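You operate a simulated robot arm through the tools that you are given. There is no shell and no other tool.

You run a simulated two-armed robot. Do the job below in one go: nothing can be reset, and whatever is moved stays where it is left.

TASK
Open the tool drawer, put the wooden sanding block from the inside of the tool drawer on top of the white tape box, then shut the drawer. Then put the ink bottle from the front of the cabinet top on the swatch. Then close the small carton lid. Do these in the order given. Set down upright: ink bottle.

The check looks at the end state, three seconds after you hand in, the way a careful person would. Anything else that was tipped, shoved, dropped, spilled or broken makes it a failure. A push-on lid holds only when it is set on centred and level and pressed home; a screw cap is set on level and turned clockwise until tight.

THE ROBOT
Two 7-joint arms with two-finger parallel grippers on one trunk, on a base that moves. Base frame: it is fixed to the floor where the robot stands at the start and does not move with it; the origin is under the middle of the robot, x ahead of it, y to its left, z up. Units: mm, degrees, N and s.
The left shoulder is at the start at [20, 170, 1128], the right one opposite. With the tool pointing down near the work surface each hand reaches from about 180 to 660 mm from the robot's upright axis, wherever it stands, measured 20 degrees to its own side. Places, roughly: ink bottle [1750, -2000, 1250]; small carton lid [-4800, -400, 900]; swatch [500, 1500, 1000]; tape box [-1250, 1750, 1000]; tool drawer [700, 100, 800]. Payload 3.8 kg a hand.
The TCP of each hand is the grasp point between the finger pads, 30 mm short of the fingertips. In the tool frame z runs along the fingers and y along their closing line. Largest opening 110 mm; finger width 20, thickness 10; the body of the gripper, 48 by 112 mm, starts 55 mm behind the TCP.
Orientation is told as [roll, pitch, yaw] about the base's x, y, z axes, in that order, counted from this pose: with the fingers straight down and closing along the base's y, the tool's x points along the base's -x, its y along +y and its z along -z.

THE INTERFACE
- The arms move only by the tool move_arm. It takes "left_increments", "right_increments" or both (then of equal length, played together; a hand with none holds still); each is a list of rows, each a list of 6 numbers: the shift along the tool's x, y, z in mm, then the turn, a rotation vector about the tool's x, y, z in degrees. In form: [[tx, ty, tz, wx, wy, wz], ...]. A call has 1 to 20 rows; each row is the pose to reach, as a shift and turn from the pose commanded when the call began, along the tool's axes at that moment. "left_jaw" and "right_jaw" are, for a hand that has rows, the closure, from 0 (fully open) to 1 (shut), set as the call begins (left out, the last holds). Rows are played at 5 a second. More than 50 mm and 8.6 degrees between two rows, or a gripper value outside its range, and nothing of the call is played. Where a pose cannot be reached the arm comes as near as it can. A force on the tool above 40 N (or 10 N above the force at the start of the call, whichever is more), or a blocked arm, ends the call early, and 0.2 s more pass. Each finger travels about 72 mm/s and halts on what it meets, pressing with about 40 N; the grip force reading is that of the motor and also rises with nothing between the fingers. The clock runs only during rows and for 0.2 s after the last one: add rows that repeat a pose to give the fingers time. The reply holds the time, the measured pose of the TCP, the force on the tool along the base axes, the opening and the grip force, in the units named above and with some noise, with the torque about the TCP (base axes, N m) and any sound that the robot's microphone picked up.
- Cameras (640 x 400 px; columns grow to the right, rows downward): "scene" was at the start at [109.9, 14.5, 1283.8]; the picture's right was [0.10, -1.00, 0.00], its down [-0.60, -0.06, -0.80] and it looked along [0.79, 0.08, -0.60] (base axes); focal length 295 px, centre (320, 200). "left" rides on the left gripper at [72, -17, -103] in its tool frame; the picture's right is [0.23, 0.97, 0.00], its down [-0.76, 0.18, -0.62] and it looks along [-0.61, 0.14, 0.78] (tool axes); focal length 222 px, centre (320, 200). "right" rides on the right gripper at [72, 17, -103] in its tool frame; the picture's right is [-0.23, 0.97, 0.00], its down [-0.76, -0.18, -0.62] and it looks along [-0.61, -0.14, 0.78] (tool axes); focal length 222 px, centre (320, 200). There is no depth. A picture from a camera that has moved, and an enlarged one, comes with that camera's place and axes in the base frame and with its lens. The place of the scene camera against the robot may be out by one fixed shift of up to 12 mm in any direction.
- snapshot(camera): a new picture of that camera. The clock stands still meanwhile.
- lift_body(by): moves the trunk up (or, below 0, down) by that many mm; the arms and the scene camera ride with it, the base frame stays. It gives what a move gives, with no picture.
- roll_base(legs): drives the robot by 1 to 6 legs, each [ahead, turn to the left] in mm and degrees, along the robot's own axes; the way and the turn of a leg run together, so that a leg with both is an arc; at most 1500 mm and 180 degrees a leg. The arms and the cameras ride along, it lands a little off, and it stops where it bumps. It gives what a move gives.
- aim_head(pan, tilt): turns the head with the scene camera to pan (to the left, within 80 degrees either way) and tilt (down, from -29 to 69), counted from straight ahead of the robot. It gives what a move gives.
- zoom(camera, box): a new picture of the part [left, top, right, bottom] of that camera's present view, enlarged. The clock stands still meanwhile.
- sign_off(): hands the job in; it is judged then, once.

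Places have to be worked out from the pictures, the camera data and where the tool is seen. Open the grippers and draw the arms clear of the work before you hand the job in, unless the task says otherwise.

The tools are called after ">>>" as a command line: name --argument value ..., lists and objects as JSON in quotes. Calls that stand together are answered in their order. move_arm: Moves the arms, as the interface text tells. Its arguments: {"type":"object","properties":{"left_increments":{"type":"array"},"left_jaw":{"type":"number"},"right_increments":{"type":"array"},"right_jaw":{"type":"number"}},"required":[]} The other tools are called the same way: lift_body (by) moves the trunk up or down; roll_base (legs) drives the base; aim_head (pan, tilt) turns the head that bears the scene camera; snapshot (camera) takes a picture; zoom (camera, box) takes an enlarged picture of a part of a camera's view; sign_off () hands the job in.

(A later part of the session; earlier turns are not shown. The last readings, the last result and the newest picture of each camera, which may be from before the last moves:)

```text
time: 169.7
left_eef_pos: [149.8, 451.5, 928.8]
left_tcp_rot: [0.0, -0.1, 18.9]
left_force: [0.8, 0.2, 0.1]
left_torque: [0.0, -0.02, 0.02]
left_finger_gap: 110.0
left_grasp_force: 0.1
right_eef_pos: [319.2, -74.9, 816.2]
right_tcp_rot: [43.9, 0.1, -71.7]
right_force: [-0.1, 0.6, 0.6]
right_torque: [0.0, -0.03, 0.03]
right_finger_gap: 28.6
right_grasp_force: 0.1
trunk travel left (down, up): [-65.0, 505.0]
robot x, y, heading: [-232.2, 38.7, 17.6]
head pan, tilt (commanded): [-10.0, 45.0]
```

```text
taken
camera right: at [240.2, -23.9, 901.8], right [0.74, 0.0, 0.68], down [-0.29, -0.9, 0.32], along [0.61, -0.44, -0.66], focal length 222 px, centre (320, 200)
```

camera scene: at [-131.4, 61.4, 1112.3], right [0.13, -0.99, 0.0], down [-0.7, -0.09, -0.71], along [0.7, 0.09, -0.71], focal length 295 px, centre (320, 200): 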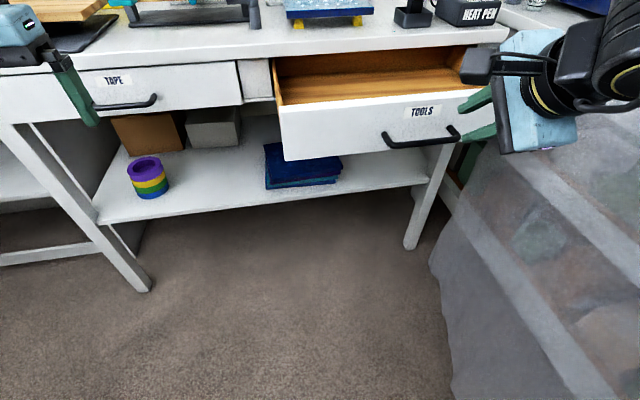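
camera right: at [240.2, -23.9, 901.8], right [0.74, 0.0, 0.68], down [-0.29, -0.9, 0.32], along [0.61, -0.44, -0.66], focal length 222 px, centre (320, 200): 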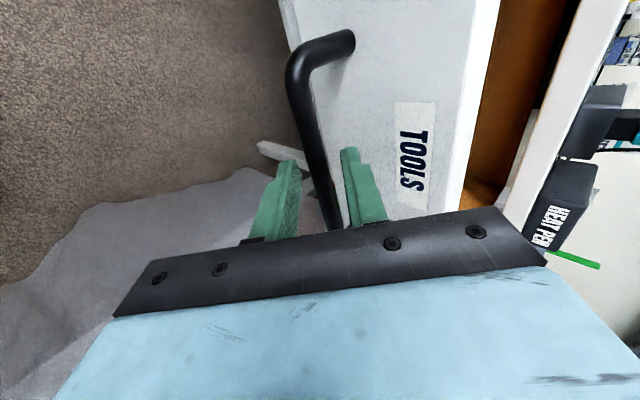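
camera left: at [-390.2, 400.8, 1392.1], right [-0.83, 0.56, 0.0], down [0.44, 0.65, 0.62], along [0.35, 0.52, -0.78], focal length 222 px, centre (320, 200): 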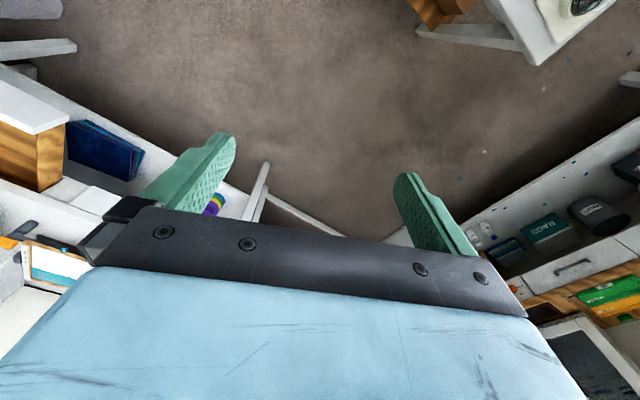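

The bar is between the fingers. I grip it and push the drawer in along its normal, most of the 240 mm.

>>> move_arm --right_increments '[[0, 0, 0, 0, 0, 0], [0, 0, 0, 0, 0, 0], [0, 0, 0, 0, 0, 0]]' --right_jaw 1.0

>>> move_arm --right_increments '[[-0.1, 7.2, 6.9, 0, 0, 0], [-0.2, 14.4, 13.9, 0, 0, 0], [-0.4, 28.8, 27.8, 0, 0, 0], [-0.5, 43.2, 41.7, 0, 0, 0], [-0.7, 57.5, 55.6, 0, 0, 0], [-0.9, 71.9, 69.5, 0, 0, 0], [-1.1, 86.3, 83.3, 0, 0, 0], [-1.3, 100.7, 97.2, 0, 0, 0], [-1.4, 115, 111.1, 0, 0, 0], [-1.6, 129.5, 125, 0, 0, 0], [-1.8, 143.8, 138.9, 0, 0, 0], [-2, 154, 148.7, 0, 0, 0], [-2.1, 162, 156.5, 0, 0, 0], [-2.1, 162, 156.5, 0, 0, 0]]'

>>> snapshot --camera "scene"

```text
time: 170.5
left_eef_pos: [149.7, 452.8, 927.5]
left_tcp_rot: [-0.1, 0.0, 19.0]
left_force: [-0.6, -0.3, 0.1]
left_torque: [0.0, 0.03, -0.03]
left_finger_gap: 110.3
left_grasp_force: 0.1
right_eef_pos: [319.7, -74.3, 815.5]
right_tcp_rot: [44.1, 0.1, -71.6]
right_force: [0.8, 0.1, 2.1]
right_torque: [0.0, -0.04, 0.22]
right_finger_gap: 11.6
right_grasp_force: 45.3
trunk travel left (down, up): [-65.0, 505.0]
robot x, y, heading: [-234.9, 38.0, 17.5]
head pan, tilt (commanded): [-10.0, 45.0]
```

```text
time: 173.5
left_eef_pos: [149.3, 452.7, 929.3]
left_tcp_rot: [0.0, -0.2, 19.0]
left_force: [1.2, -0.3, -0.7]
left_torque: [-0.01, 0.01, 0.01]
left_finger_gap: 110.1
left_grasp_force: 0.0
right_eef_pos: [532.2, -4.1, 816.6]
right_tcp_rot: [44.1, 0.1, -71.6]
right_force: [1.4, -4.7, 6.3]
right_torque: [-0.74, -0.35, -0.55]
right_finger_gap: 11.7
right_grasp_force: 45.6
trunk travel left (down, up): [-65.0, 505.0]
robot x, y, heading: [-234.1, 41.7, 17.3]
head pan, tilt (commanded): [-10.0, 45.0]
```

```text
taken
camera scene: at [-131.9, 61.2, 1112.2], right [0.13, -0.99, 0.0], down [-0.7, -0.09, -0.71], along [0.7, 0.09, -0.71], focal length 295 px, centre (320, 200)
```

scene: 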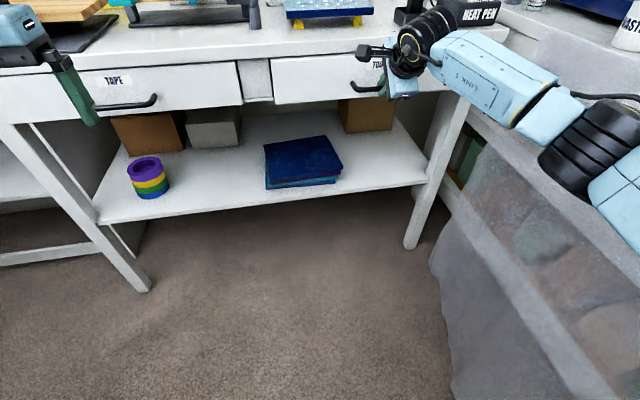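

About 17 mm remain. I push the rest in small steps; the stop will show as a rise in force.

>>> move_arm --right_increments '[[0, 2.9, 2.8, 0, 0, 0], [0, 5.8, 5.6, 0, 0, 0], [0, 8.6, 8.3, 0, 0, 0], [0, 10.8, 10.4, 0, 0, 0], [0, 12.5, 12.1, 0, 0, 0], [0, 13.7, 13.2, 0, 0, 0], [0, 13.7, 13.2, 0, 0, 0]]'

>>> zoom --camera "scene" --box '[230, 30, 470, 180]'

```text
time: 175.1
left_eef_pos: [147.9, 450.3, 928.9]
left_tcp_rot: [0.0, -0.3, 19.0]
left_force: [-0.5, -0.1, -0.4]
left_torque: [0.02, 0.0, 0.0]
left_finger_gap: 109.8
left_grasp_force: 0.1
right_eef_pos: [547.2, -0.5, 816.7]
right_tcp_rot: [43.8, 0.0, -71.6]
right_force: [-27.7, -12.6, 6.1]
right_torque: [0.22, 0.4, 0.58]
right_finger_gap: 11.6
right_grasp_force: 44.9
trunk travel left (down, up): [-65.0, 505.0]
robot x, y, heading: [-233.4, 40.2, 17.6]
head pan, tilt (commanded): [-10.0, 45.0]
```

```text
2.67 times, centred on (350, 105) of scene
camera zoom: at [-134.6, 60.2, 1112.5], right [0.13, -0.99, 0.0], down [-0.7, -0.09, -0.71], along [0.7, 0.09, -0.7], focal length 788 px, centre (240, 453)
```

zoom: 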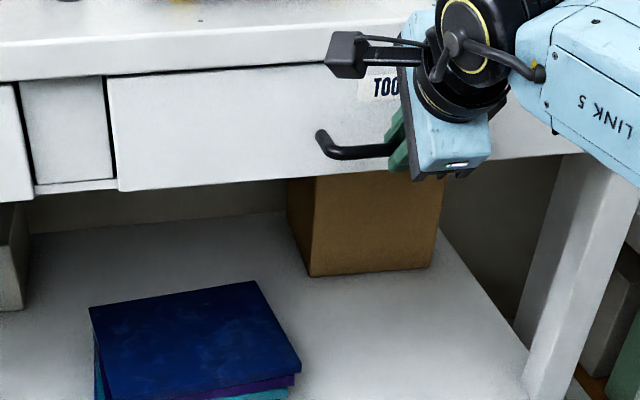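

The drawer is home against its stop (~30 N reaction). I open the jaws and back off along the tool axis.

>>> move_arm --right_increments '[[0, -1.5, -1.5, 0, 0, 0], [0, -1.5, -1.5, 0, 0, 0], [0, -1.5, -1.5, 0, 0, 0], [0, -1.5, -20, 0, 0, 0], [0, -1.5, -55, 0, 0, 0], [0, -1.5, -95, 0, 0, 0], [0, -1.5, -130, 0, 0, 0]]' --right_jaw 0.74

>>> zoom --camera "scene" --box '[230, 30, 470, 180]'

>>> snapshot --camera "right"

```text
time: 176.7
left_eef_pos: [150.0, 452.3, 928.9]
left_tcp_rot: [0.0, -0.1, 19.0]
left_force: [0.1, -0.6, 1.2]
left_torque: [0.03, 0.0, 0.01]
left_finger_gap: 109.8
left_grasp_force: 0.1
right_eef_pos: [464.4, -28.0, 907.9]
right_tcp_rot: [44.0, 0.1, -71.7]
right_force: [0.0, 0.6, 0.3]
right_torque: [0.0, 0.02, 0.03]
right_finger_gap: 28.4
right_grasp_force: 0.1
trunk travel left (down, up): [-65.0, 505.0]
robot x, y, heading: [-236.6, 42.2, 17.4]
head pan, tilt (commanded): [-10.0, 45.0]
```

```text
2.67 times, centred on (350, 105) of scene
camera zoom: at [-131.6, 61.4, 1112.2], right [0.13, -0.99, 0.0], down [-0.7, -0.09, -0.71], along [0.7, 0.09, -0.71], focal length 788 px, centre (240, 453)
```

zoom: 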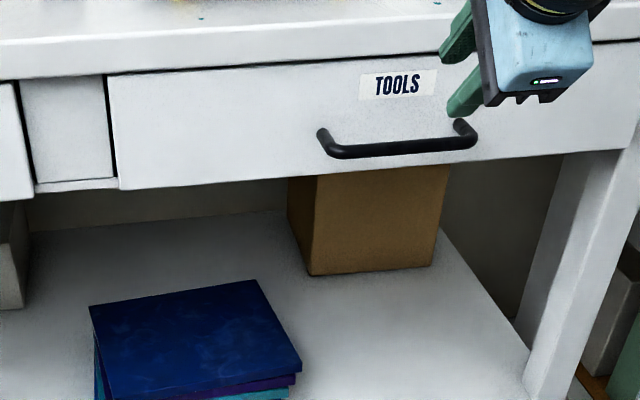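

```text
taken
camera right: at [385.3, 22.4, 993.4], right [0.74, 0.0, 0.68], down [-0.29, -0.9, 0.32], along [0.61, -0.44, -0.66], focal length 222 px, centre (320, 200)
```

right: 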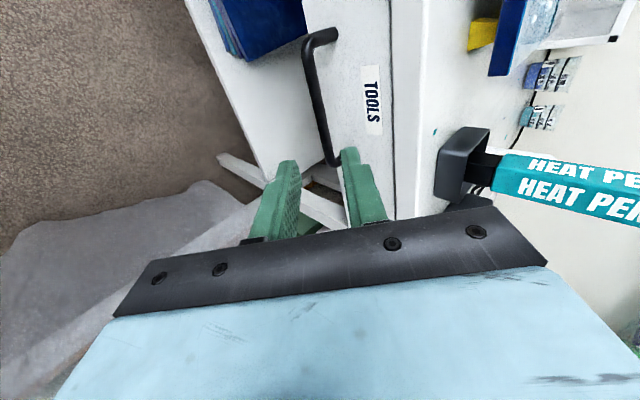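

The tool drawer is fully shut, flush as it was at the start. Next is the ink bottle: I raise the trunk and survey toward the cabinet on the right.

>>> lift_body --by 400

>>> lift_body --by 100

>>> aim_head --pan -80 --tilt 25

>>> snapshot --camera "scene"

>>> aim_head --pan -55 --tilt 15

>>> snapshot --camera "scene"

```text
time: 180.5
left_eef_pos: [150.1, 451.9, 1327.7]
left_tcp_rot: [0.0, 0.0, 19.1]
left_force: [-0.1, 0.1, -0.4]
left_torque: [0.03, 0.01, 0.01]
left_finger_gap: 110.3
left_grasp_force: 0.0
right_eef_pos: [464.6, -29.0, 1307.1]
right_tcp_rot: [43.9, 0.2, -71.5]
right_force: [0.5, -0.4, 0.7]
right_torque: [0.03, 0.0, -0.01]
right_finger_gap: 28.5
right_grasp_force: 0.1
trunk travel left (down, up): [-465.0, 105.0]
robot x, y, heading: [-237.3, 37.9, 17.3]
head pan, tilt (commanded): [-10.0, 45.0]
```

```text
time: 181.9
left_eef_pos: [149.7, 451.6, 1427.3]
left_tcp_rot: [0.0, -0.1, 19.0]
left_force: [0.9, -0.1, 0.2]
left_torque: [0.02, 0.01, 0.0]
left_finger_gap: 110.1
left_grasp_force: 0.0
right_eef_pos: [465.5, -27.8, 1407.1]
right_tcp_rot: [44.0, 0.1, -71.6]
right_force: [0.0, -1.1, -0.8]
right_torque: [0.0, 0.01, -0.01]
right_finger_gap: 28.6
right_grasp_force: 0.0
trunk travel left (down, up): [-565.0, 5.0]
robot x, y, heading: [-235.3, 39.2, 17.2]
head pan, tilt (commanded): [-10.0, 45.0]
```

```text
time: 183.3
left_eef_pos: [149.7, 451.5, 1427.1]
left_tcp_rot: [0.1, -0.1, 19.0]
left_force: [0.1, -0.1, 0.8]
left_torque: [-0.02, 0.02, -0.02]
left_finger_gap: 110.1
left_grasp_force: 0.0
right_eef_pos: [464.4, -28.4, 1406.0]
right_tcp_rot: [44.0, 0.0, -71.6]
right_force: [0.0, 0.6, -0.7]
right_torque: [0.02, 0.0, 0.01]
right_finger_gap: 28.5
right_grasp_force: 0.1
trunk travel left (down, up): [-565.0, 5.0]
robot x, y, heading: [-236.3, 39.2, 17.6]
head pan, tilt (commanded): [-80.0, 25.0]
```

```text
taken
camera scene: at [-169.4, -30.9, 1642.7], right [-0.89, -0.46, 0.0], down [-0.2, 0.37, -0.91], along [0.42, -0.8, -0.42], focal length 295 px, centre (320, 200)
```

scene: 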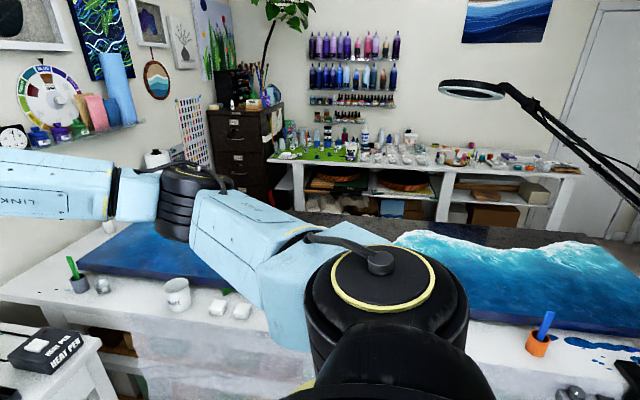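

```text
time: 184.2
left_eef_pos: [150.6, 450.6, 1429.4]
left_tcp_rot: [0.0, -0.1, 19.0]
left_force: [0.0, -0.2, -0.7]
left_torque: [0.0, -0.03, 0.02]
left_finger_gap: 110.1
left_grasp_force: 0.1
right_eef_pos: [464.9, -28.4, 1407.4]
right_tcp_rot: [44.1, 0.1, -71.7]
right_force: [0.6, 0.3, -0.5]
right_torque: [0.03, 0.0, 0.0]
right_finger_gap: 28.5
right_grasp_force: 0.1
trunk travel left (down, up): [-565.0, 5.0]
robot x, y, heading: [-234.4, 38.5, 17.4]
head pan, tilt (commanded): [-55.0, 15.0]
```

```text
taken
camera scene: at [-137.9, -6.1, 1658.9], right [-0.61, -0.79, 0.0], down [-0.21, 0.16, -0.97], along [0.77, -0.59, -0.26], focal length 295 px, centre (320, 200)
```

scene: 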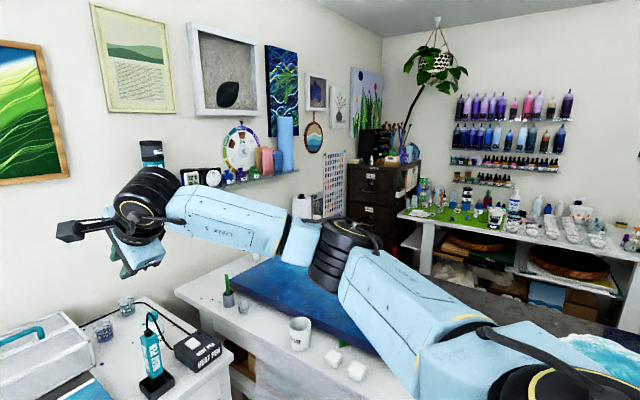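

The dark cabinet is in the far corner beyond the river table. I zoom in on its top to find the ink bottle and on the way around.

>>> zoom --camera "scene" --box '[340, 110, 460, 260]'

>>> aim_head --pan -80 --tilt 40

>>> snapshot --camera "scene"

```text
2.67 times, centred on (400, 185) of scene
camera zoom: at [-137.9, -6.1, 1658.9], right [-0.61, -0.79, 0.0], down [-0.21, 0.16, -0.97], along [0.77, -0.59, -0.26], focal length 788 px, centre (107, 240)
```

zoom: 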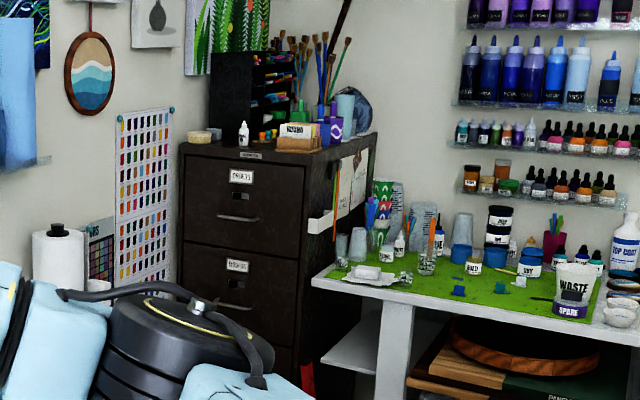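

```text
time: 185.1
left_eef_pos: [150.4, 451.3, 1427.5]
left_tcp_rot: [0.0, -0.1, 18.9]
left_force: [-0.6, 0.3, 1.2]
left_torque: [0.0, 0.03, 0.0]
left_finger_gap: 110.2
left_grasp_force: 0.1
right_eef_pos: [464.0, -27.3, 1406.5]
right_tcp_rot: [44.0, 0.2, -71.7]
right_force: [-0.1, -0.2, -0.6]
right_torque: [0.0, -0.01, 0.01]
right_finger_gap: 28.5
right_grasp_force: 0.2
trunk travel left (down, up): [-565.0, 5.0]
robot x, y, heading: [-232.0, 40.5, 17.6]
head pan, tilt (commanded): [-80.0, 40.0]
```

```text
taken
camera scene: at [-172.7, -24.5, 1619.5], right [-0.89, -0.46, 0.0], down [-0.3, 0.57, -0.77], along [0.35, -0.68, -0.64], focal length 295 px, centre (320, 200)
```

scene: 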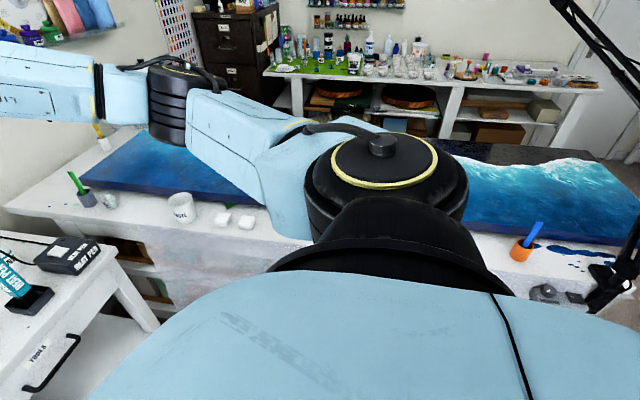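

The ink bottle appears to be a small white bottle at the front edge of the cabinet top; I must go around the river table's right end. First I tuck both hands in close for travelling.

>>> move_arm --right_increments '[[5, -30.5, -29.5, 6.3, 0, 0], [10, -61, -59, 12.6, 0, 0], [15, -91.5, -88.4, 18.9, 0, 0], [20, -122, -118, 25.2, 0, 0], [25, -152.5, -147.4, 31.5, 0, 0], [30, -183, -177, 37.8, 0, 0], [35, -213.6, -206.3, 44, 0, 0], [35, -213.6, -206.3, 44, 0, 0]]' --left_increments '[[21, 0, 0, 0, 0, 0], [42, 0, 0, 0, 0, 0], [63, 0, 0, 0, 0, 0], [84, 0, 0, 0, 0, 0], [105, 0, 0, 0, 0, 0], [126, 0, 0, 0, 0, 0], [145, 0, 0, 0, 0, 0], [145, 0, 0, 0, 0, 0]]'

>>> aim_head --pan -60 --tilt 35

>>> snapshot --camera "scene"

```text
time: 186.9
left_eef_pos: [12.5, 405.6, 1427.7]
left_tcp_rot: [0.0, -0.2, 19.0]
left_force: [0.5, 0.5, 0.2]
left_torque: [0.04, 0.03, -0.03]
left_finger_gap: 110.0
left_grasp_force: 0.0
right_eef_pos: [172.8, -89.3, 1407.5]
right_tcp_rot: [-0.1, 0.1, -71.7]
right_force: [0.3, 0.1, -0.5]
right_torque: [0.01, 0.06, -0.01]
right_finger_gap: 28.5
right_grasp_force: 0.1
trunk travel left (down, up): [-565.0, 5.0]
robot x, y, heading: [-230.3, 37.3, 17.5]
head pan, tilt (commanded): [-80.0, 40.0]
```

```text
time: 187.7
left_eef_pos: [12.1, 403.1, 1428.6]
left_tcp_rot: [0.0, -0.1, 18.9]
left_force: [-0.5, 0.3, 0.4]
left_torque: [-0.01, -0.01, -0.01]
left_finger_gap: 109.7
left_grasp_force: 0.2
right_eef_pos: [171.0, -88.7, 1407.8]
right_tcp_rot: [0.0, 0.1, -71.7]
right_force: [0.4, -0.5, -0.5]
right_torque: [-0.02, -0.01, 0.02]
right_finger_gap: 28.8
right_grasp_force: 0.1
trunk travel left (down, up): [-565.0, 5.0]
robot x, y, heading: [-234.6, 38.0, 17.6]
head pan, tilt (commanded): [-60.0, 35.0]
```

```text
taken
camera scene: at [-147.4, -8.8, 1627.0], right [-0.68, -0.74, 0.0], down [-0.42, 0.39, -0.82], along [0.6, -0.55, -0.57], focal length 295 px, centre (320, 200)
```

scene: 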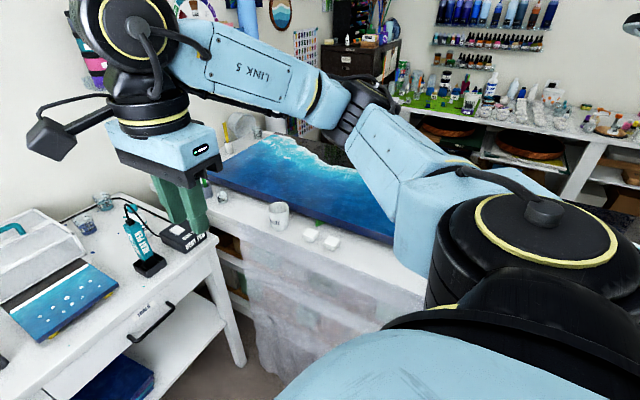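

Hands are tucked. I turn right, move into the middle of the corridor between island and river table, and turn to face down it.

>>> roll_base --legs '[[0, -45], [0, -45], [170, 0], [0, -45], [0, -45]]'

>>> aim_head --pan 0 --tilt 30

>>> snapshot --camera "scene"

>>> aim_head --pan 45 --tilt 25

>>> snapshot --camera "scene"

```text
time: 197.4
left_eef_pos: [-431.3, -489.6, 1426.6]
left_tcp_rot: [0.1, -0.2, -161.2]
left_force: [-0.1, 0.6, 0.9]
left_torque: [0.06, -0.01, 0.01]
left_finger_gap: 110.1
left_grasp_force: 0.1
right_eef_pos: [-589.6, 4.7, 1408.5]
right_tcp_rot: [-0.1, 0.1, 108.2]
right_force: [0.5, 0.1, -0.7]
right_torque: [-0.03, -0.02, 0.0]
right_finger_gap: 28.8
right_grasp_force: 0.1
trunk travel left (down, up): [-565.0, 5.0]
robot x, y, heading: [-185.7, -123.3, -162.8]
head pan, tilt (commanded): [-60.0, 35.0]
```

```text
time: 198.7
left_eef_pos: [-430.2, -489.6, 1426.9]
left_tcp_rot: [-0.2, -0.1, -161.2]
left_force: [0.4, -0.1, 0.6]
left_torque: [-0.01, -0.02, 0.0]
left_finger_gap: 110.0
left_grasp_force: 0.1
right_eef_pos: [-588.2, 3.4, 1406.4]
right_tcp_rot: [-0.1, 0.1, 108.2]
right_force: [-0.9, -0.2, -1.1]
right_torque: [-0.04, -0.02, -0.01]
right_finger_gap: 28.7
right_grasp_force: 0.1
trunk travel left (down, up): [-565.0, 5.0]
robot x, y, heading: [-184.1, -120.6, -162.6]
head pan, tilt (commanded): [0.0, 30.0]
```

```text
taken
camera scene: at [-286.9, -151.1, 1634.8], right [-0.3, 0.95, 0.0], down [0.48, 0.15, -0.87], along [-0.83, -0.26, -0.5], focal length 295 px, centre (320, 200)
```

scene: 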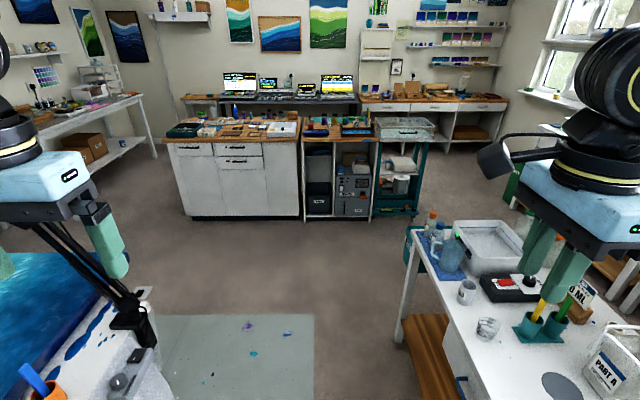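

```text
time: 199.8
left_eef_pos: [-431.4, -489.3, 1427.2]
left_tcp_rot: [-0.1, -0.1, -161.2]
left_force: [-0.1, 0.7, 0.9]
left_torque: [0.04, 0.0, 0.02]
left_finger_gap: 110.0
left_grasp_force: 0.1
right_eef_pos: [-589.8, 4.3, 1408.1]
right_tcp_rot: [-0.1, 0.0, 108.2]
right_force: [-0.3, -0.1, 0.4]
right_torque: [-0.02, 0.02, -0.01]
right_finger_gap: 28.8
right_grasp_force: 0.0
trunk travel left (down, up): [-565.0, 5.0]
robot x, y, heading: [-181.8, -123.6, -162.7]
head pan, tilt (commanded): [45.0, 25.0]
```

```text
taken
camera scene: at [-243.4, -205.8, 1642.7], right [-0.89, 0.47, 0.0], down [0.2, 0.37, -0.91], along [-0.42, -0.8, -0.42], focal length 295 px, centre (320, 200)
```

scene: 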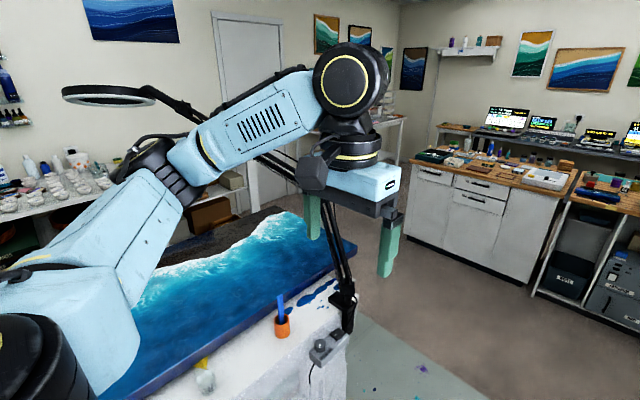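

The corridor and the floor past the bench end are clear (lamp clamp at the river table's near corner on my left). I drive down the corridor to beyond the table's end, bearing slightly away from the lamp.

>>> roll_base --legs '[[0, -2], [1170, 0]]'

>>> aim_head --pan 60 --tilt 30

>>> snapshot --camera "scene"

```text
time: 206.1
left_eef_pos: [-1560.8, -792.9, 1427.7]
left_tcp_rot: [0.0, 0.0, -162.9]
left_force: [0.3, 0.1, 0.3]
left_torque: [-0.01, 0.0, 0.05]
left_finger_gap: 110.2
left_grasp_force: 0.0
right_eef_pos: [-1705.3, -295.1, 1408.5]
right_tcp_rot: [0.0, 0.0, 106.5]
right_force: [0.1, 0.1, 0.0]
right_torque: [0.0, 0.03, 0.0]
right_finger_gap: 28.7
right_grasp_force: 0.0
trunk travel left (down, up): [-565.0, 5.0]
robot x, y, heading: [-1303.9, -435.1, -164.4]
head pan, tilt (commanded): [45.0, 25.0]
```

```text
time: 206.9
left_eef_pos: [-1560.3, -792.4, 1427.8]
left_tcp_rot: [0.1, -0.1, -162.9]
left_force: [-0.3, 0.9, 0.4]
left_torque: [0.0, 0.03, 0.05]
left_finger_gap: 110.4
left_grasp_force: 0.1
right_eef_pos: [-1706.5, -294.7, 1409.6]
right_tcp_rot: [0.0, 0.2, 106.5]
right_force: [0.3, 0.1, -1.3]
right_torque: [0.03, -0.02, -0.02]
right_finger_gap: 28.7
right_grasp_force: 0.1
trunk travel left (down, up): [-565.0, 5.0]
robot x, y, heading: [-1299.8, -434.4, -164.2]
head pan, tilt (commanded): [60.0, 30.0]
```

```text
taken
camera scene: at [-1342.9, -521.8, 1634.8], right [-0.97, 0.25, 0.0], down [0.12, 0.48, -0.87], along [-0.21, -0.84, -0.5], focal length 295 px, centre (320, 200)
```

scene: 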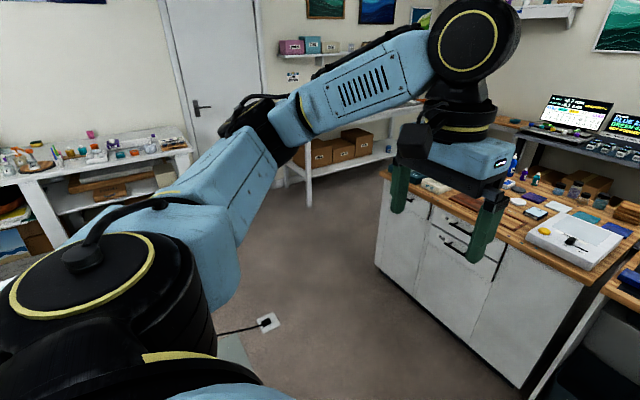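

I see a floor outlet with a cable running to the bench. To avoid driving over the cable I'll go around the outlet's far side; I drive further and turn left, then look.

>>> roll_base --legs '[[0, 2], [850, 0], [0, 45], [0, 45]]'

>>> aim_head --pan 15 --tilt 35

>>> snapshot --camera "scene"

```text
time: 215.9
left_eef_pos: [-1737.7, -935.1, 1427.9]
left_tcp_rot: [0.0, -0.1, -70.6]
left_force: [0.0, 0.9, 0.2]
left_torque: [-0.03, 0.02, 0.02]
left_finger_gap: 109.9
left_grasp_force: 0.0
right_eef_pos: [-2228.6, -1096.7, 1407.6]
right_tcp_rot: [0.0, 0.1, -161.3]
right_force: [0.8, -0.5, 0.2]
right_torque: [0.01, -0.02, 0.01]
right_finger_gap: 28.5
right_grasp_force: 0.0
trunk travel left (down, up): [-565.0, 5.0]
robot x, y, heading: [-2104.9, -688.1, -72.1]
head pan, tilt (commanded): [60.0, 30.0]
```

```text
time: 217.0
left_eef_pos: [-1737.2, -935.1, 1428.9]
left_tcp_rot: [0.1, -0.1, -70.8]
left_force: [-0.8, -0.2, 0.4]
left_torque: [-0.02, 0.02, 0.01]
left_finger_gap: 109.8
left_grasp_force: 0.1
right_eef_pos: [-2229.7, -1098.9, 1407.7]
right_tcp_rot: [0.0, 0.2, -161.5]
right_force: [-0.8, 0.0, 0.3]
right_torque: [0.02, -0.01, -0.01]
right_finger_gap: 28.7
right_grasp_force: 0.0
trunk travel left (down, up): [-565.0, 5.0]
robot x, y, heading: [-2107.0, -689.8, -72.4]
head pan, tilt (commanded): [15.0, 35.0]
```

```text
taken
camera scene: at [-2048.2, -778.3, 1627.0], right [-0.84, -0.54, 0.0], down [-0.31, 0.48, -0.82], along [0.44, -0.69, -0.57], focal length 295 px, centre (320, 200)
```

scene: 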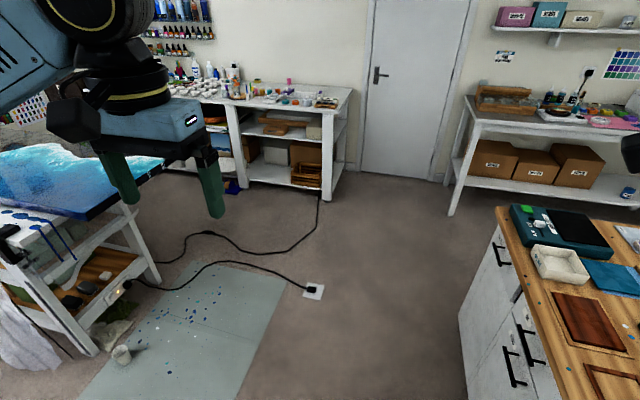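

Cables run loosely on the floor; the one across the aisle mouth can't be avoided, but I keep clear of the outlet. I drive along to the far aisle's centre line and turn left to face down it.

>>> roll_base --legs '[[1000, 0], [830, 0], [0, 45], [0, 45]]'

>>> aim_head --pan 0 --tilt 25

>>> snapshot --camera "scene"

```text
time: 230.4
left_eef_pos: [-1300.2, -2066.2, 1428.8]
left_tcp_rot: [0.0, 0.0, 20.1]
left_force: [-0.5, 0.8, -0.2]
left_torque: [0.01, 0.01, 0.04]
left_finger_gap: 110.1
left_grasp_force: 0.1
right_eef_pos: [-1130.1, -2555.5, 1406.7]
right_tcp_rot: [-0.1, 0.0, -70.6]
right_force: [0.1, 0.6, 0.5]
right_torque: [-0.02, -0.01, 0.01]
right_finger_gap: 28.6
right_grasp_force: 0.1
trunk travel left (down, up): [-565.0, 5.0]
robot x, y, heading: [-1535.7, -2433.6, 18.9]
head pan, tilt (commanded): [15.0, 35.0]
```

```text
time: 231.1
left_eef_pos: [-1299.9, -2065.5, 1427.9]
left_tcp_rot: [0.0, -0.1, 20.1]
left_force: [0.5, -0.2, 0.2]
left_torque: [0.01, 0.02, -0.03]
left_finger_gap: 110.0
left_grasp_force: 0.0
right_eef_pos: [-1129.7, -2555.2, 1409.0]
right_tcp_rot: [0.0, 0.1, -70.6]
right_force: [-0.3, 0.2, 0.1]
right_torque: [0.03, 0.0, 0.03]
right_finger_gap: 28.7
right_grasp_force: 0.0
trunk travel left (down, up): [-565.0, 5.0]
robot x, y, heading: [-1538.5, -2438.7, 18.8]
head pan, tilt (commanded): [0.0, 25.0]
```

```text
taken
camera scene: at [-1429.8, -2394.6, 1642.7], right [0.32, -0.95, 0.0], down [-0.4, -0.14, -0.91], along [0.86, 0.29, -0.42], focal length 295 px, centre (320, 200)
```

scene: 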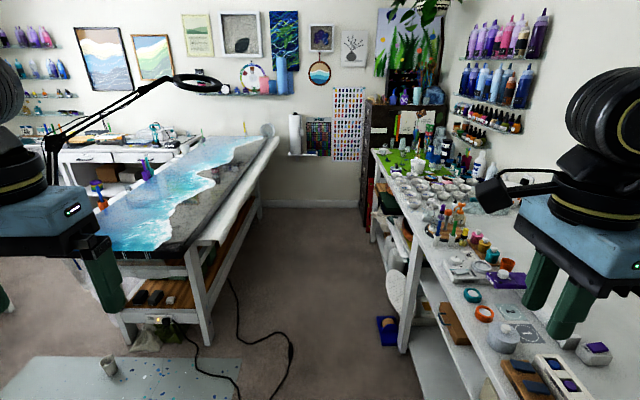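

Now I look straight down the far aisle: bench on the left, counter on the right, cabinet at the far right end. I straighten up and drive 1200 mm in, then check.

>>> roll_base --legs '[[0, -1.0], [1200, 0]]'

>>> aim_head --pan -10 --tilt 20

>>> snapshot --camera "scene"

```text
time: 237.6
left_eef_pos: [-143.8, -1704.5, 1427.6]
left_tcp_rot: [0.0, -0.1, 19.2]
left_force: [0.3, 0.3, -0.5]
left_torque: [0.0, 0.05, 0.01]
left_finger_gap: 109.9
left_grasp_force: 0.1
right_eef_pos: [17.8, -2196.4, 1406.8]
right_tcp_rot: [-0.1, 0.1, -71.4]
right_force: [-0.3, -0.2, 0.1]
right_torque: [0.01, 0.02, -0.03]
right_finger_gap: 28.6
right_grasp_force: 0.1
trunk travel left (down, up): [-565.0, 5.0]
robot x, y, heading: [-391.3, -2070.1, 17.9]
head pan, tilt (commanded): [0.0, 25.0]
```

```text
time: 238.3
left_eef_pos: [-144.5, -1703.9, 1427.1]
left_tcp_rot: [0.0, -0.2, 19.1]
left_force: [0.1, -0.4, 0.4]
left_torque: [-0.02, -0.02, -0.01]
left_finger_gap: 110.0
left_grasp_force: 0.1
right_eef_pos: [18.3, -2196.0, 1408.2]
right_tcp_rot: [0.0, 0.2, -71.5]
right_force: [0.5, -0.2, 0.5]
right_torque: [-0.02, -0.01, 0.0]
right_finger_gap: 28.5
right_grasp_force: 0.1
trunk travel left (down, up): [-565.0, 5.0]
robot x, y, heading: [-389.9, -2069.0, 17.7]
head pan, tilt (commanded): [-10.0, 20.0]
```

```text
taken
camera scene: at [-274.3, -2045.9, 1650.8], right [0.13, -0.99, 0.0], down [-0.34, -0.05, -0.94], along [0.93, 0.13, -0.34], focal length 295 px, centre (320, 200)
```

scene: 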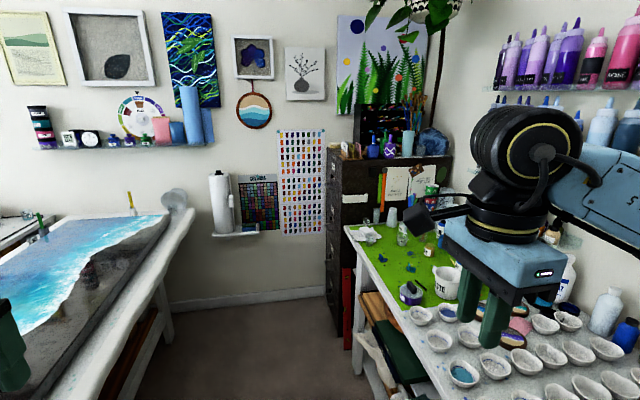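

The robot passed the cable fine. The cabinet's front faces left into the aisle; I zoom on its top.

>>> zoom --camera "scene" --box '[300, 90, 460, 190]'

```text
4.00 times, centred on (380, 140) of scene
camera zoom: at [-274.3, -2045.9, 1650.8], right [0.13, -0.99, 0.0], down [-0.34, -0.05, -0.94], along [0.93, 0.13, -0.34], focal length 1182 px, centre (80, 440)
```

zoom: 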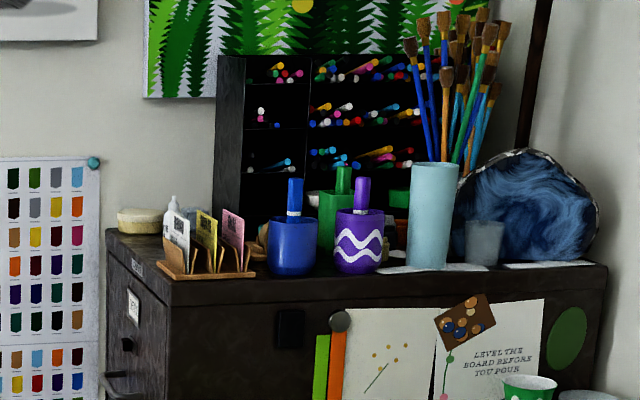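

The ink bottle is the small white one by the front edge, next to a card rack and a tan jar. Before approaching I check how far my right elbow sticks out.

>>> aim_head --pan -80 --tilt 30

>>> snapshot --camera "scene"

>>> aim_head --pan 80 --tilt 30

>>> snapshot --camera "scene"

```text
time: 239.7
left_eef_pos: [-142.9, -1704.2, 1427.8]
left_tcp_rot: [0.1, -0.1, 19.2]
left_force: [0.7, 0.2, 0.0]
left_torque: [0.0, 0.01, 0.0]
left_finger_gap: 109.9
left_grasp_force: 0.2
right_eef_pos: [17.0, -2195.5, 1407.9]
right_tcp_rot: [0.1, 0.1, -71.4]
right_force: [-0.6, -0.1, 0.5]
right_torque: [0.0, 0.01, -0.01]
right_finger_gap: 28.4
right_grasp_force: 0.1
trunk travel left (down, up): [-565.0, 5.0]
robot x, y, heading: [-387.7, -2073.8, 17.6]
head pan, tilt (commanded): [-80.0, 30.0]
```

```text
taken
camera scene: at [-324.6, -2138.6, 1634.8], right [-0.89, -0.47, 0.0], down [-0.23, 0.44, -0.87], along [0.4, -0.77, -0.5], focal length 295 px, centre (320, 200)
```

scene: 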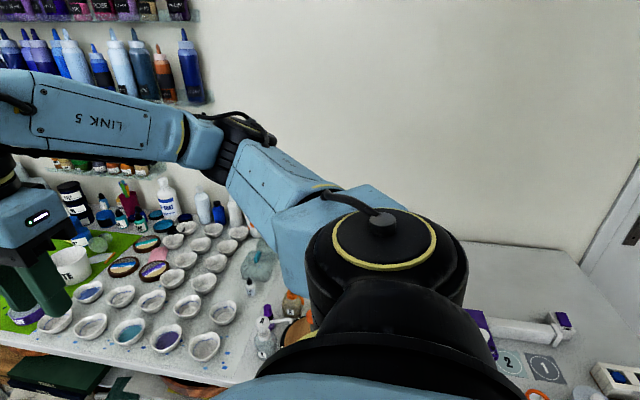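

```text
time: 242.2
left_eef_pos: [-144.6, -1704.4, 1427.5]
left_tcp_rot: [-0.1, -0.2, 19.2]
left_force: [0.5, 0.6, -0.2]
left_torque: [0.01, -0.02, 0.02]
left_finger_gap: 110.2
left_grasp_force: 0.1
right_eef_pos: [18.2, -2196.3, 1407.9]
right_tcp_rot: [-0.1, 0.1, -71.4]
right_force: [-0.3, 0.0, 0.1]
right_torque: [-0.01, 0.03, -0.01]
right_finger_gap: 28.7
right_grasp_force: 0.1
trunk travel left (down, up): [-565.0, 5.0]
robot x, y, heading: [-388.7, -2068.3, 17.6]
head pan, tilt (commanded): [80.0, 30.0]
```

```text
taken
camera scene: at [-378.8, -1968.9, 1634.8], right [0.99, 0.13, 0.0], down [0.07, -0.5, -0.87], along [-0.12, 0.86, -0.5], focal length 295 px, centre (320, 200)
```

scene: 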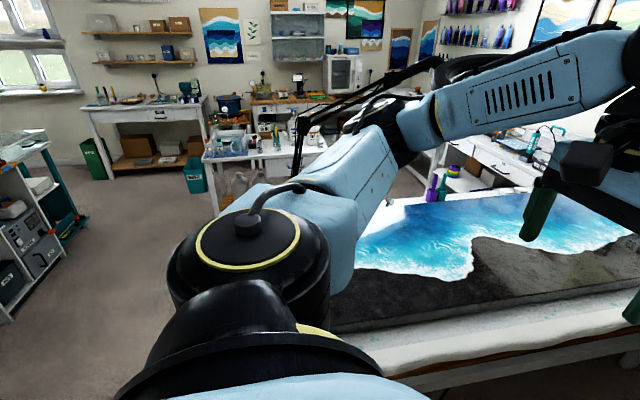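

The elbow sweeps about 500 mm out but stays high. I'll approach the cabinet diagonally: drive to a spot before it, turn partly right there (over the low counter), and look again.

>>> roll_base --legs '[[0, 5.4], [1350, 0], [0, -40.4]]'

>>> aim_head --pan -12 --tilt 30

>>> snapshot --camera "scene"

```text
time: 251.3
left_eef_pos: [1244.5, -1373.7, 1428.0]
left_tcp_rot: [0.0, -0.1, -14.9]
left_force: [-0.6, -0.2, -0.3]
left_torque: [0.0, 0.01, 0.03]
left_finger_gap: 109.8
left_grasp_force: 0.0
right_eef_pos: [1100.0, -1871.0, 1407.3]
right_tcp_rot: [0.0, 0.0, -105.7]
right_force: [-0.6, 0.2, 0.0]
right_torque: [0.0, -0.03, -0.01]
right_finger_gap: 28.6
right_grasp_force: 0.1
trunk travel left (down, up): [-565.0, 5.0]
robot x, y, heading: [836.4, -1538.3, -16.7]
head pan, tilt (commanded): [80.0, 30.0]
```

```text
time: 252.9
left_eef_pos: [1243.3, -1373.3, 1428.5]
left_tcp_rot: [0.0, -0.2, -15.1]
left_force: [1.3, 0.6, -0.3]
left_torque: [-0.03, -0.03, 0.03]
left_finger_gap: 110.0
left_grasp_force: 0.1
right_eef_pos: [1100.9, -1871.7, 1407.2]
right_tcp_rot: [-0.1, 0.1, -105.7]
right_force: [-1.1, 0.8, 0.3]
right_torque: [-0.01, 0.0, -0.02]
right_finger_gap: 28.6
right_grasp_force: 0.0
trunk travel left (down, up): [-565.0, 5.0]
robot x, y, heading: [838.8, -1541.0, -16.3]
head pan, tilt (commanded): [-12.0, 30.0]
```

```text
taken
camera scene: at [937.0, -1582.2, 1634.8], right [-0.48, -0.88, 0.0], down [-0.44, 0.24, -0.87], along [0.76, -0.41, -0.5], focal length 295 px, centre (320, 200)
```

scene: 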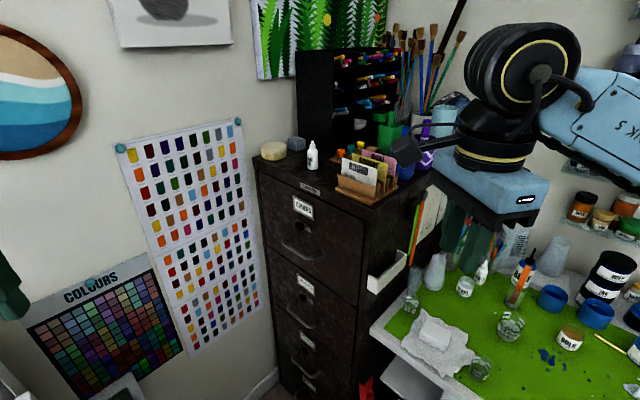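

Excellent: the white ink bottle stands at the front edge, with the jar and stone to its left and the card rack to its right. I zoom in.

>>> zoom --camera "scene" --box '[240, 110, 400, 210]'

>>> snapshot --camera "right"

```text
4.00 times, centred on (320, 160) of scene
camera zoom: at [937.0, -1582.2, 1634.8], right [-0.48, -0.88, 0.0], down [-0.44, 0.24, -0.87], along [0.76, -0.41, -0.5], focal length 1182 px, centre (320, 360)
```

zoom: 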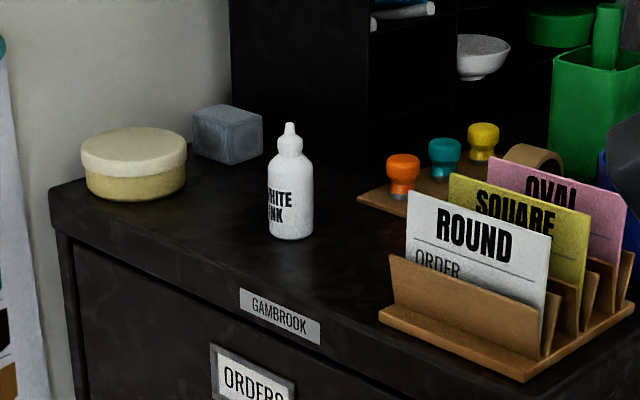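

```text
taken
camera right: at [1136.9, -1806.2, 1511.1], right [0.88, -0.48, 0.0], down [-0.38, -0.69, 0.62], along [-0.3, -0.54, -0.78], focal length 222 px, centre (320, 200)
```

right: 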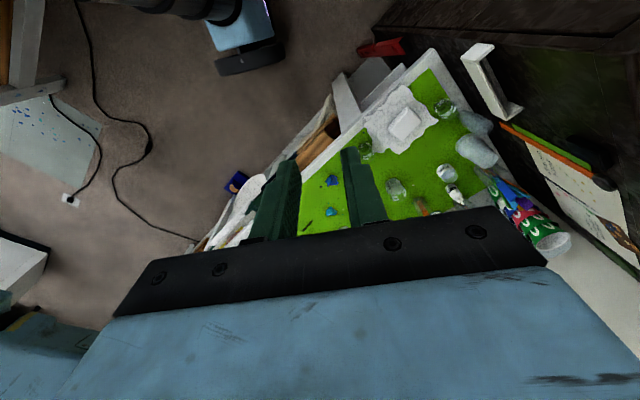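

The label reads "WHITE INK": ~31 mm diameter, ~80 mm tall, near [1635, -1938] on a top at z≈1290. I raise and align the right hand (clear above the card rack) and then roll 320 mm ahead.

>>> move_arm --right_increments '[[20, 0, -12, 0, 0, 0], [44, 0, -24, 0, 0, 0], [66, 0, -36, 0, 0, 0], [88, 0, -46, 0, 0, 0], [88, 0, -46, 0, 0, 0]]' --right_jaw 0.45

>>> roll_base --legs '[[310, 0]]'

>>> aim_head --pan -20 --tilt 40

>>> snapshot --camera "scene"

>>> snapshot --camera "right"

```text
time: 254.1
left_eef_pos: [1243.7, -1374.5, 1428.4]
left_tcp_rot: [0.1, -0.2, -14.9]
left_force: [0.4, 0.1, 0.9]
left_torque: [0.0, 0.01, 0.03]
left_finger_gap: 109.7
left_grasp_force: 0.1
right_eef_pos: [1125.2, -1787.2, 1453.8]
right_tcp_rot: [0.0, 0.1, -105.7]
right_force: [-0.6, -0.4, 0.0]
right_torque: [0.03, 0.0, 0.01]
right_finger_gap: 60.4
right_grasp_force: 0.1
trunk travel left (down, up): [-565.0, 5.0]
robot x, y, heading: [832.0, -1538.1, -16.7]
head pan, tilt (commanded): [-12.0, 30.0]
```

```text
time: 256.2
left_eef_pos: [1540.7, -1460.6, 1428.3]
left_tcp_rot: [0.0, -0.2, -14.9]
left_force: [0.2, -0.2, -0.3]
left_torque: [0.02, 0.02, -0.04]
left_finger_gap: 110.1
left_grasp_force: 0.1
right_eef_pos: [1424.2, -1873.5, 1452.4]
right_tcp_rot: [0.1, 0.2, -105.5]
right_force: [1.9, -0.2, -0.4]
right_torque: [0.04, 0.03, 0.0]
right_finger_gap: 60.5
right_grasp_force: 0.1
trunk travel left (down, up): [-565.0, 5.0]
robot x, y, heading: [1131.2, -1630.2, -16.3]
head pan, tilt (commanded): [-12.0, 30.0]
```

```text
time: 256.9
left_eef_pos: [1542.6, -1460.3, 1427.2]
left_tcp_rot: [-0.1, 0.0, -14.9]
left_force: [-0.6, -0.1, 1.0]
left_torque: [-0.02, 0.02, 0.0]
left_finger_gap: 109.9
left_grasp_force: 0.1
right_eef_pos: [1423.6, -1873.3, 1454.4]
right_tcp_rot: [0.0, 0.1, -105.5]
right_force: [0.0, 0.1, -0.5]
right_torque: [-0.02, 0.02, -0.01]
right_finger_gap: 60.5
right_grasp_force: 0.0
trunk travel left (down, up): [-565.0, 5.0]
robot x, y, heading: [1133.9, -1628.1, -16.2]
head pan, tilt (commanded): [-20.0, 40.0]
```

```text
taken
camera scene: at [1224.4, -1677.5, 1619.4], right [-0.59, -0.81, 0.0], down [-0.52, 0.38, -0.77], along [0.62, -0.45, -0.64], focal length 295 px, centre (320, 200)
```

scene: 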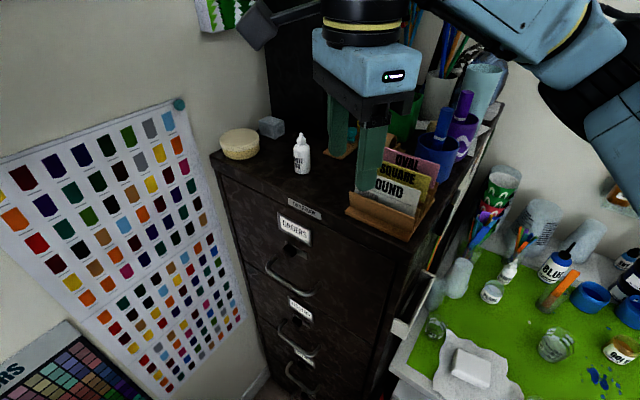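

```text
taken
camera right: at [1459.5, -1808.2, 1557.2], right [0.88, -0.48, 0.0], down [-0.38, -0.69, 0.62], along [-0.3, -0.55, -0.78], focal length 222 px, centre (320, 200)
```

right: 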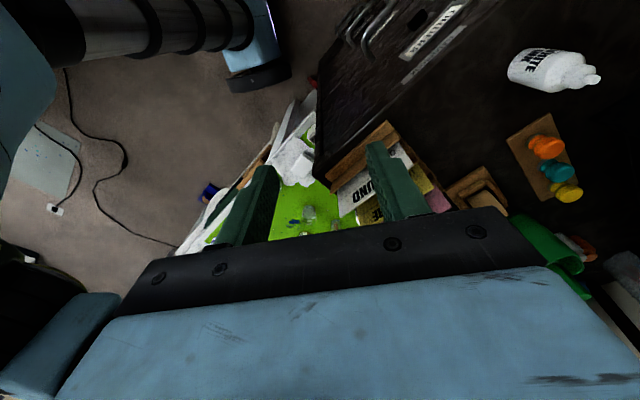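

The bottle is visible in both cameras. I zoom in on both to triangulate its position.

>>> zoom --camera "scene" --box '[240, 110, 400, 210]'

>>> zoom --camera "right" --box '[480, 20, 640, 120]'

```text
4.00 times, centred on (320, 160) of scene
camera zoom: at [1224.4, -1677.5, 1619.4], right [-0.59, -0.81, 0.0], down [-0.52, 0.38, -0.77], along [0.62, -0.45, -0.64], focal length 1182 px, centre (320, 360)
```

zoom: 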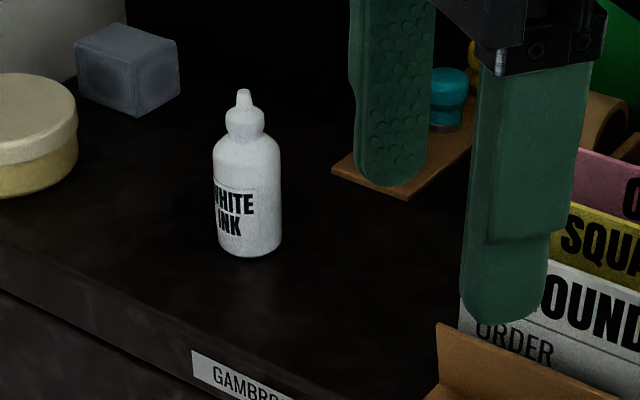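

```text
4.00 times, centred on (560, 70) of right
camera zoom: at [1459.5, -1808.2, 1557.2], right [0.88, -0.48, 0.0], down [-0.38, -0.69, 0.62], along [-0.3, -0.55, -0.78], focal length 888 px, centre (-640, 720)
```

zoom: 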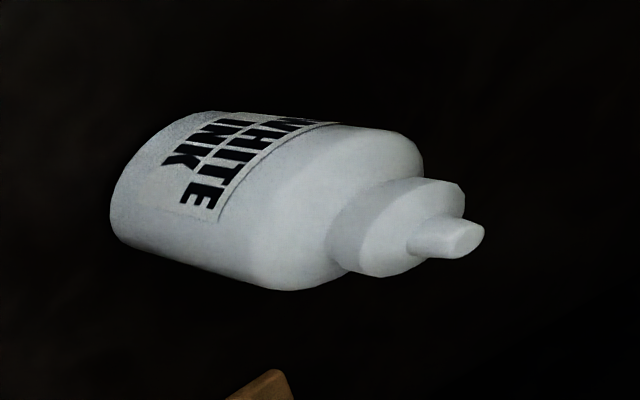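

Both views agree on about [1626, -1933], tip z≈1374, base ≈1293. I move the hand forward above the bottle at the present safe height and check.

>>> move_arm --right_increments '[[-1, 42, 0, 0, 0, 0], [-1.5, 84, 0, 0, 0, 0], [-2.5, 126, 0, 0, 0, 0], [-3, 168, 0, 0, 0, 0], [-3.5, 210, 0, 0, 0, 0], [-3.5, 210, 0, 0, 0, 0]]'

>>> snapshot --camera "right"

>>> zoom --camera "scene" --box '[220, 60, 420, 185]'

```text
time: 258.4
left_eef_pos: [1540.4, -1460.5, 1428.9]
left_tcp_rot: [0.0, -0.2, -14.9]
left_force: [0.2, -0.9, -0.4]
left_torque: [0.02, 0.01, 0.02]
left_finger_gap: 109.9
left_grasp_force: 0.1
right_eef_pos: [1625.5, -1932.9, 1454.5]
right_tcp_rot: [0.1, 0.1, -105.5]
right_force: [1.0, -0.9, -0.8]
right_torque: [-0.01, 0.01, 0.0]
right_finger_gap: 60.5
right_grasp_force: 0.1
trunk travel left (down, up): [-565.0, 5.0]
robot x, y, heading: [1137.4, -1628.6, -16.5]
head pan, tilt (commanded): [-20.0, 40.0]
```

```text
taken
camera right: at [1660.3, -1867.3, 1558.0], right [0.88, -0.48, 0.0], down [-0.38, -0.69, 0.62], along [-0.3, -0.55, -0.78], focal length 222 px, centre (320, 200)
```

right: 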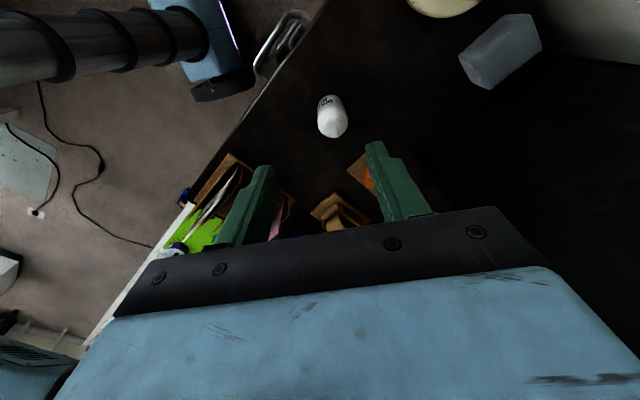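

```text
3.20 times, centred on (320, 122) of scene
camera zoom: at [1223.0, -1678.0, 1619.5], right [-0.59, -0.81, 0.0], down [-0.52, 0.38, -0.77], along [0.62, -0.45, -0.64], focal length 945 px, centre (320, 448)
```

zoom: 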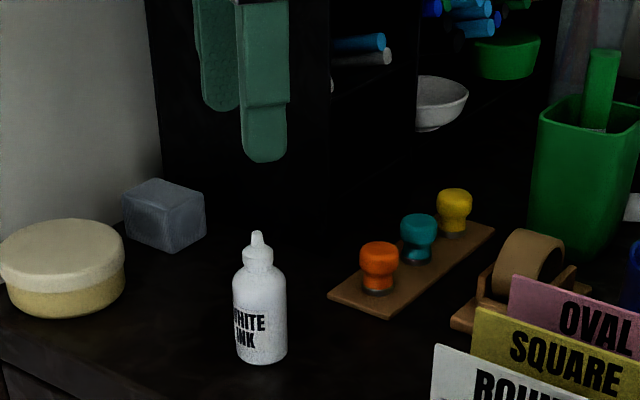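

The bottle appears slightly ahead of the hand's axis. I zoom the wrist view to measure the offset.

>>> zoom --camera "right" --box '[272, 80, 400, 160]'

```text
5.00 times, centred on (336, 120) of right
camera zoom: at [1660.3, -1867.3, 1558.0], right [0.88, -0.48, 0.0], down [-0.38, -0.69, 0.62], along [-0.3, -0.55, -0.78], focal length 1111 px, centre (240, 600)
```

zoom: 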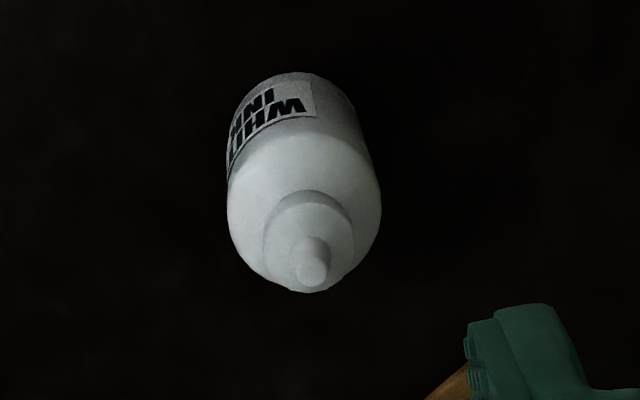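

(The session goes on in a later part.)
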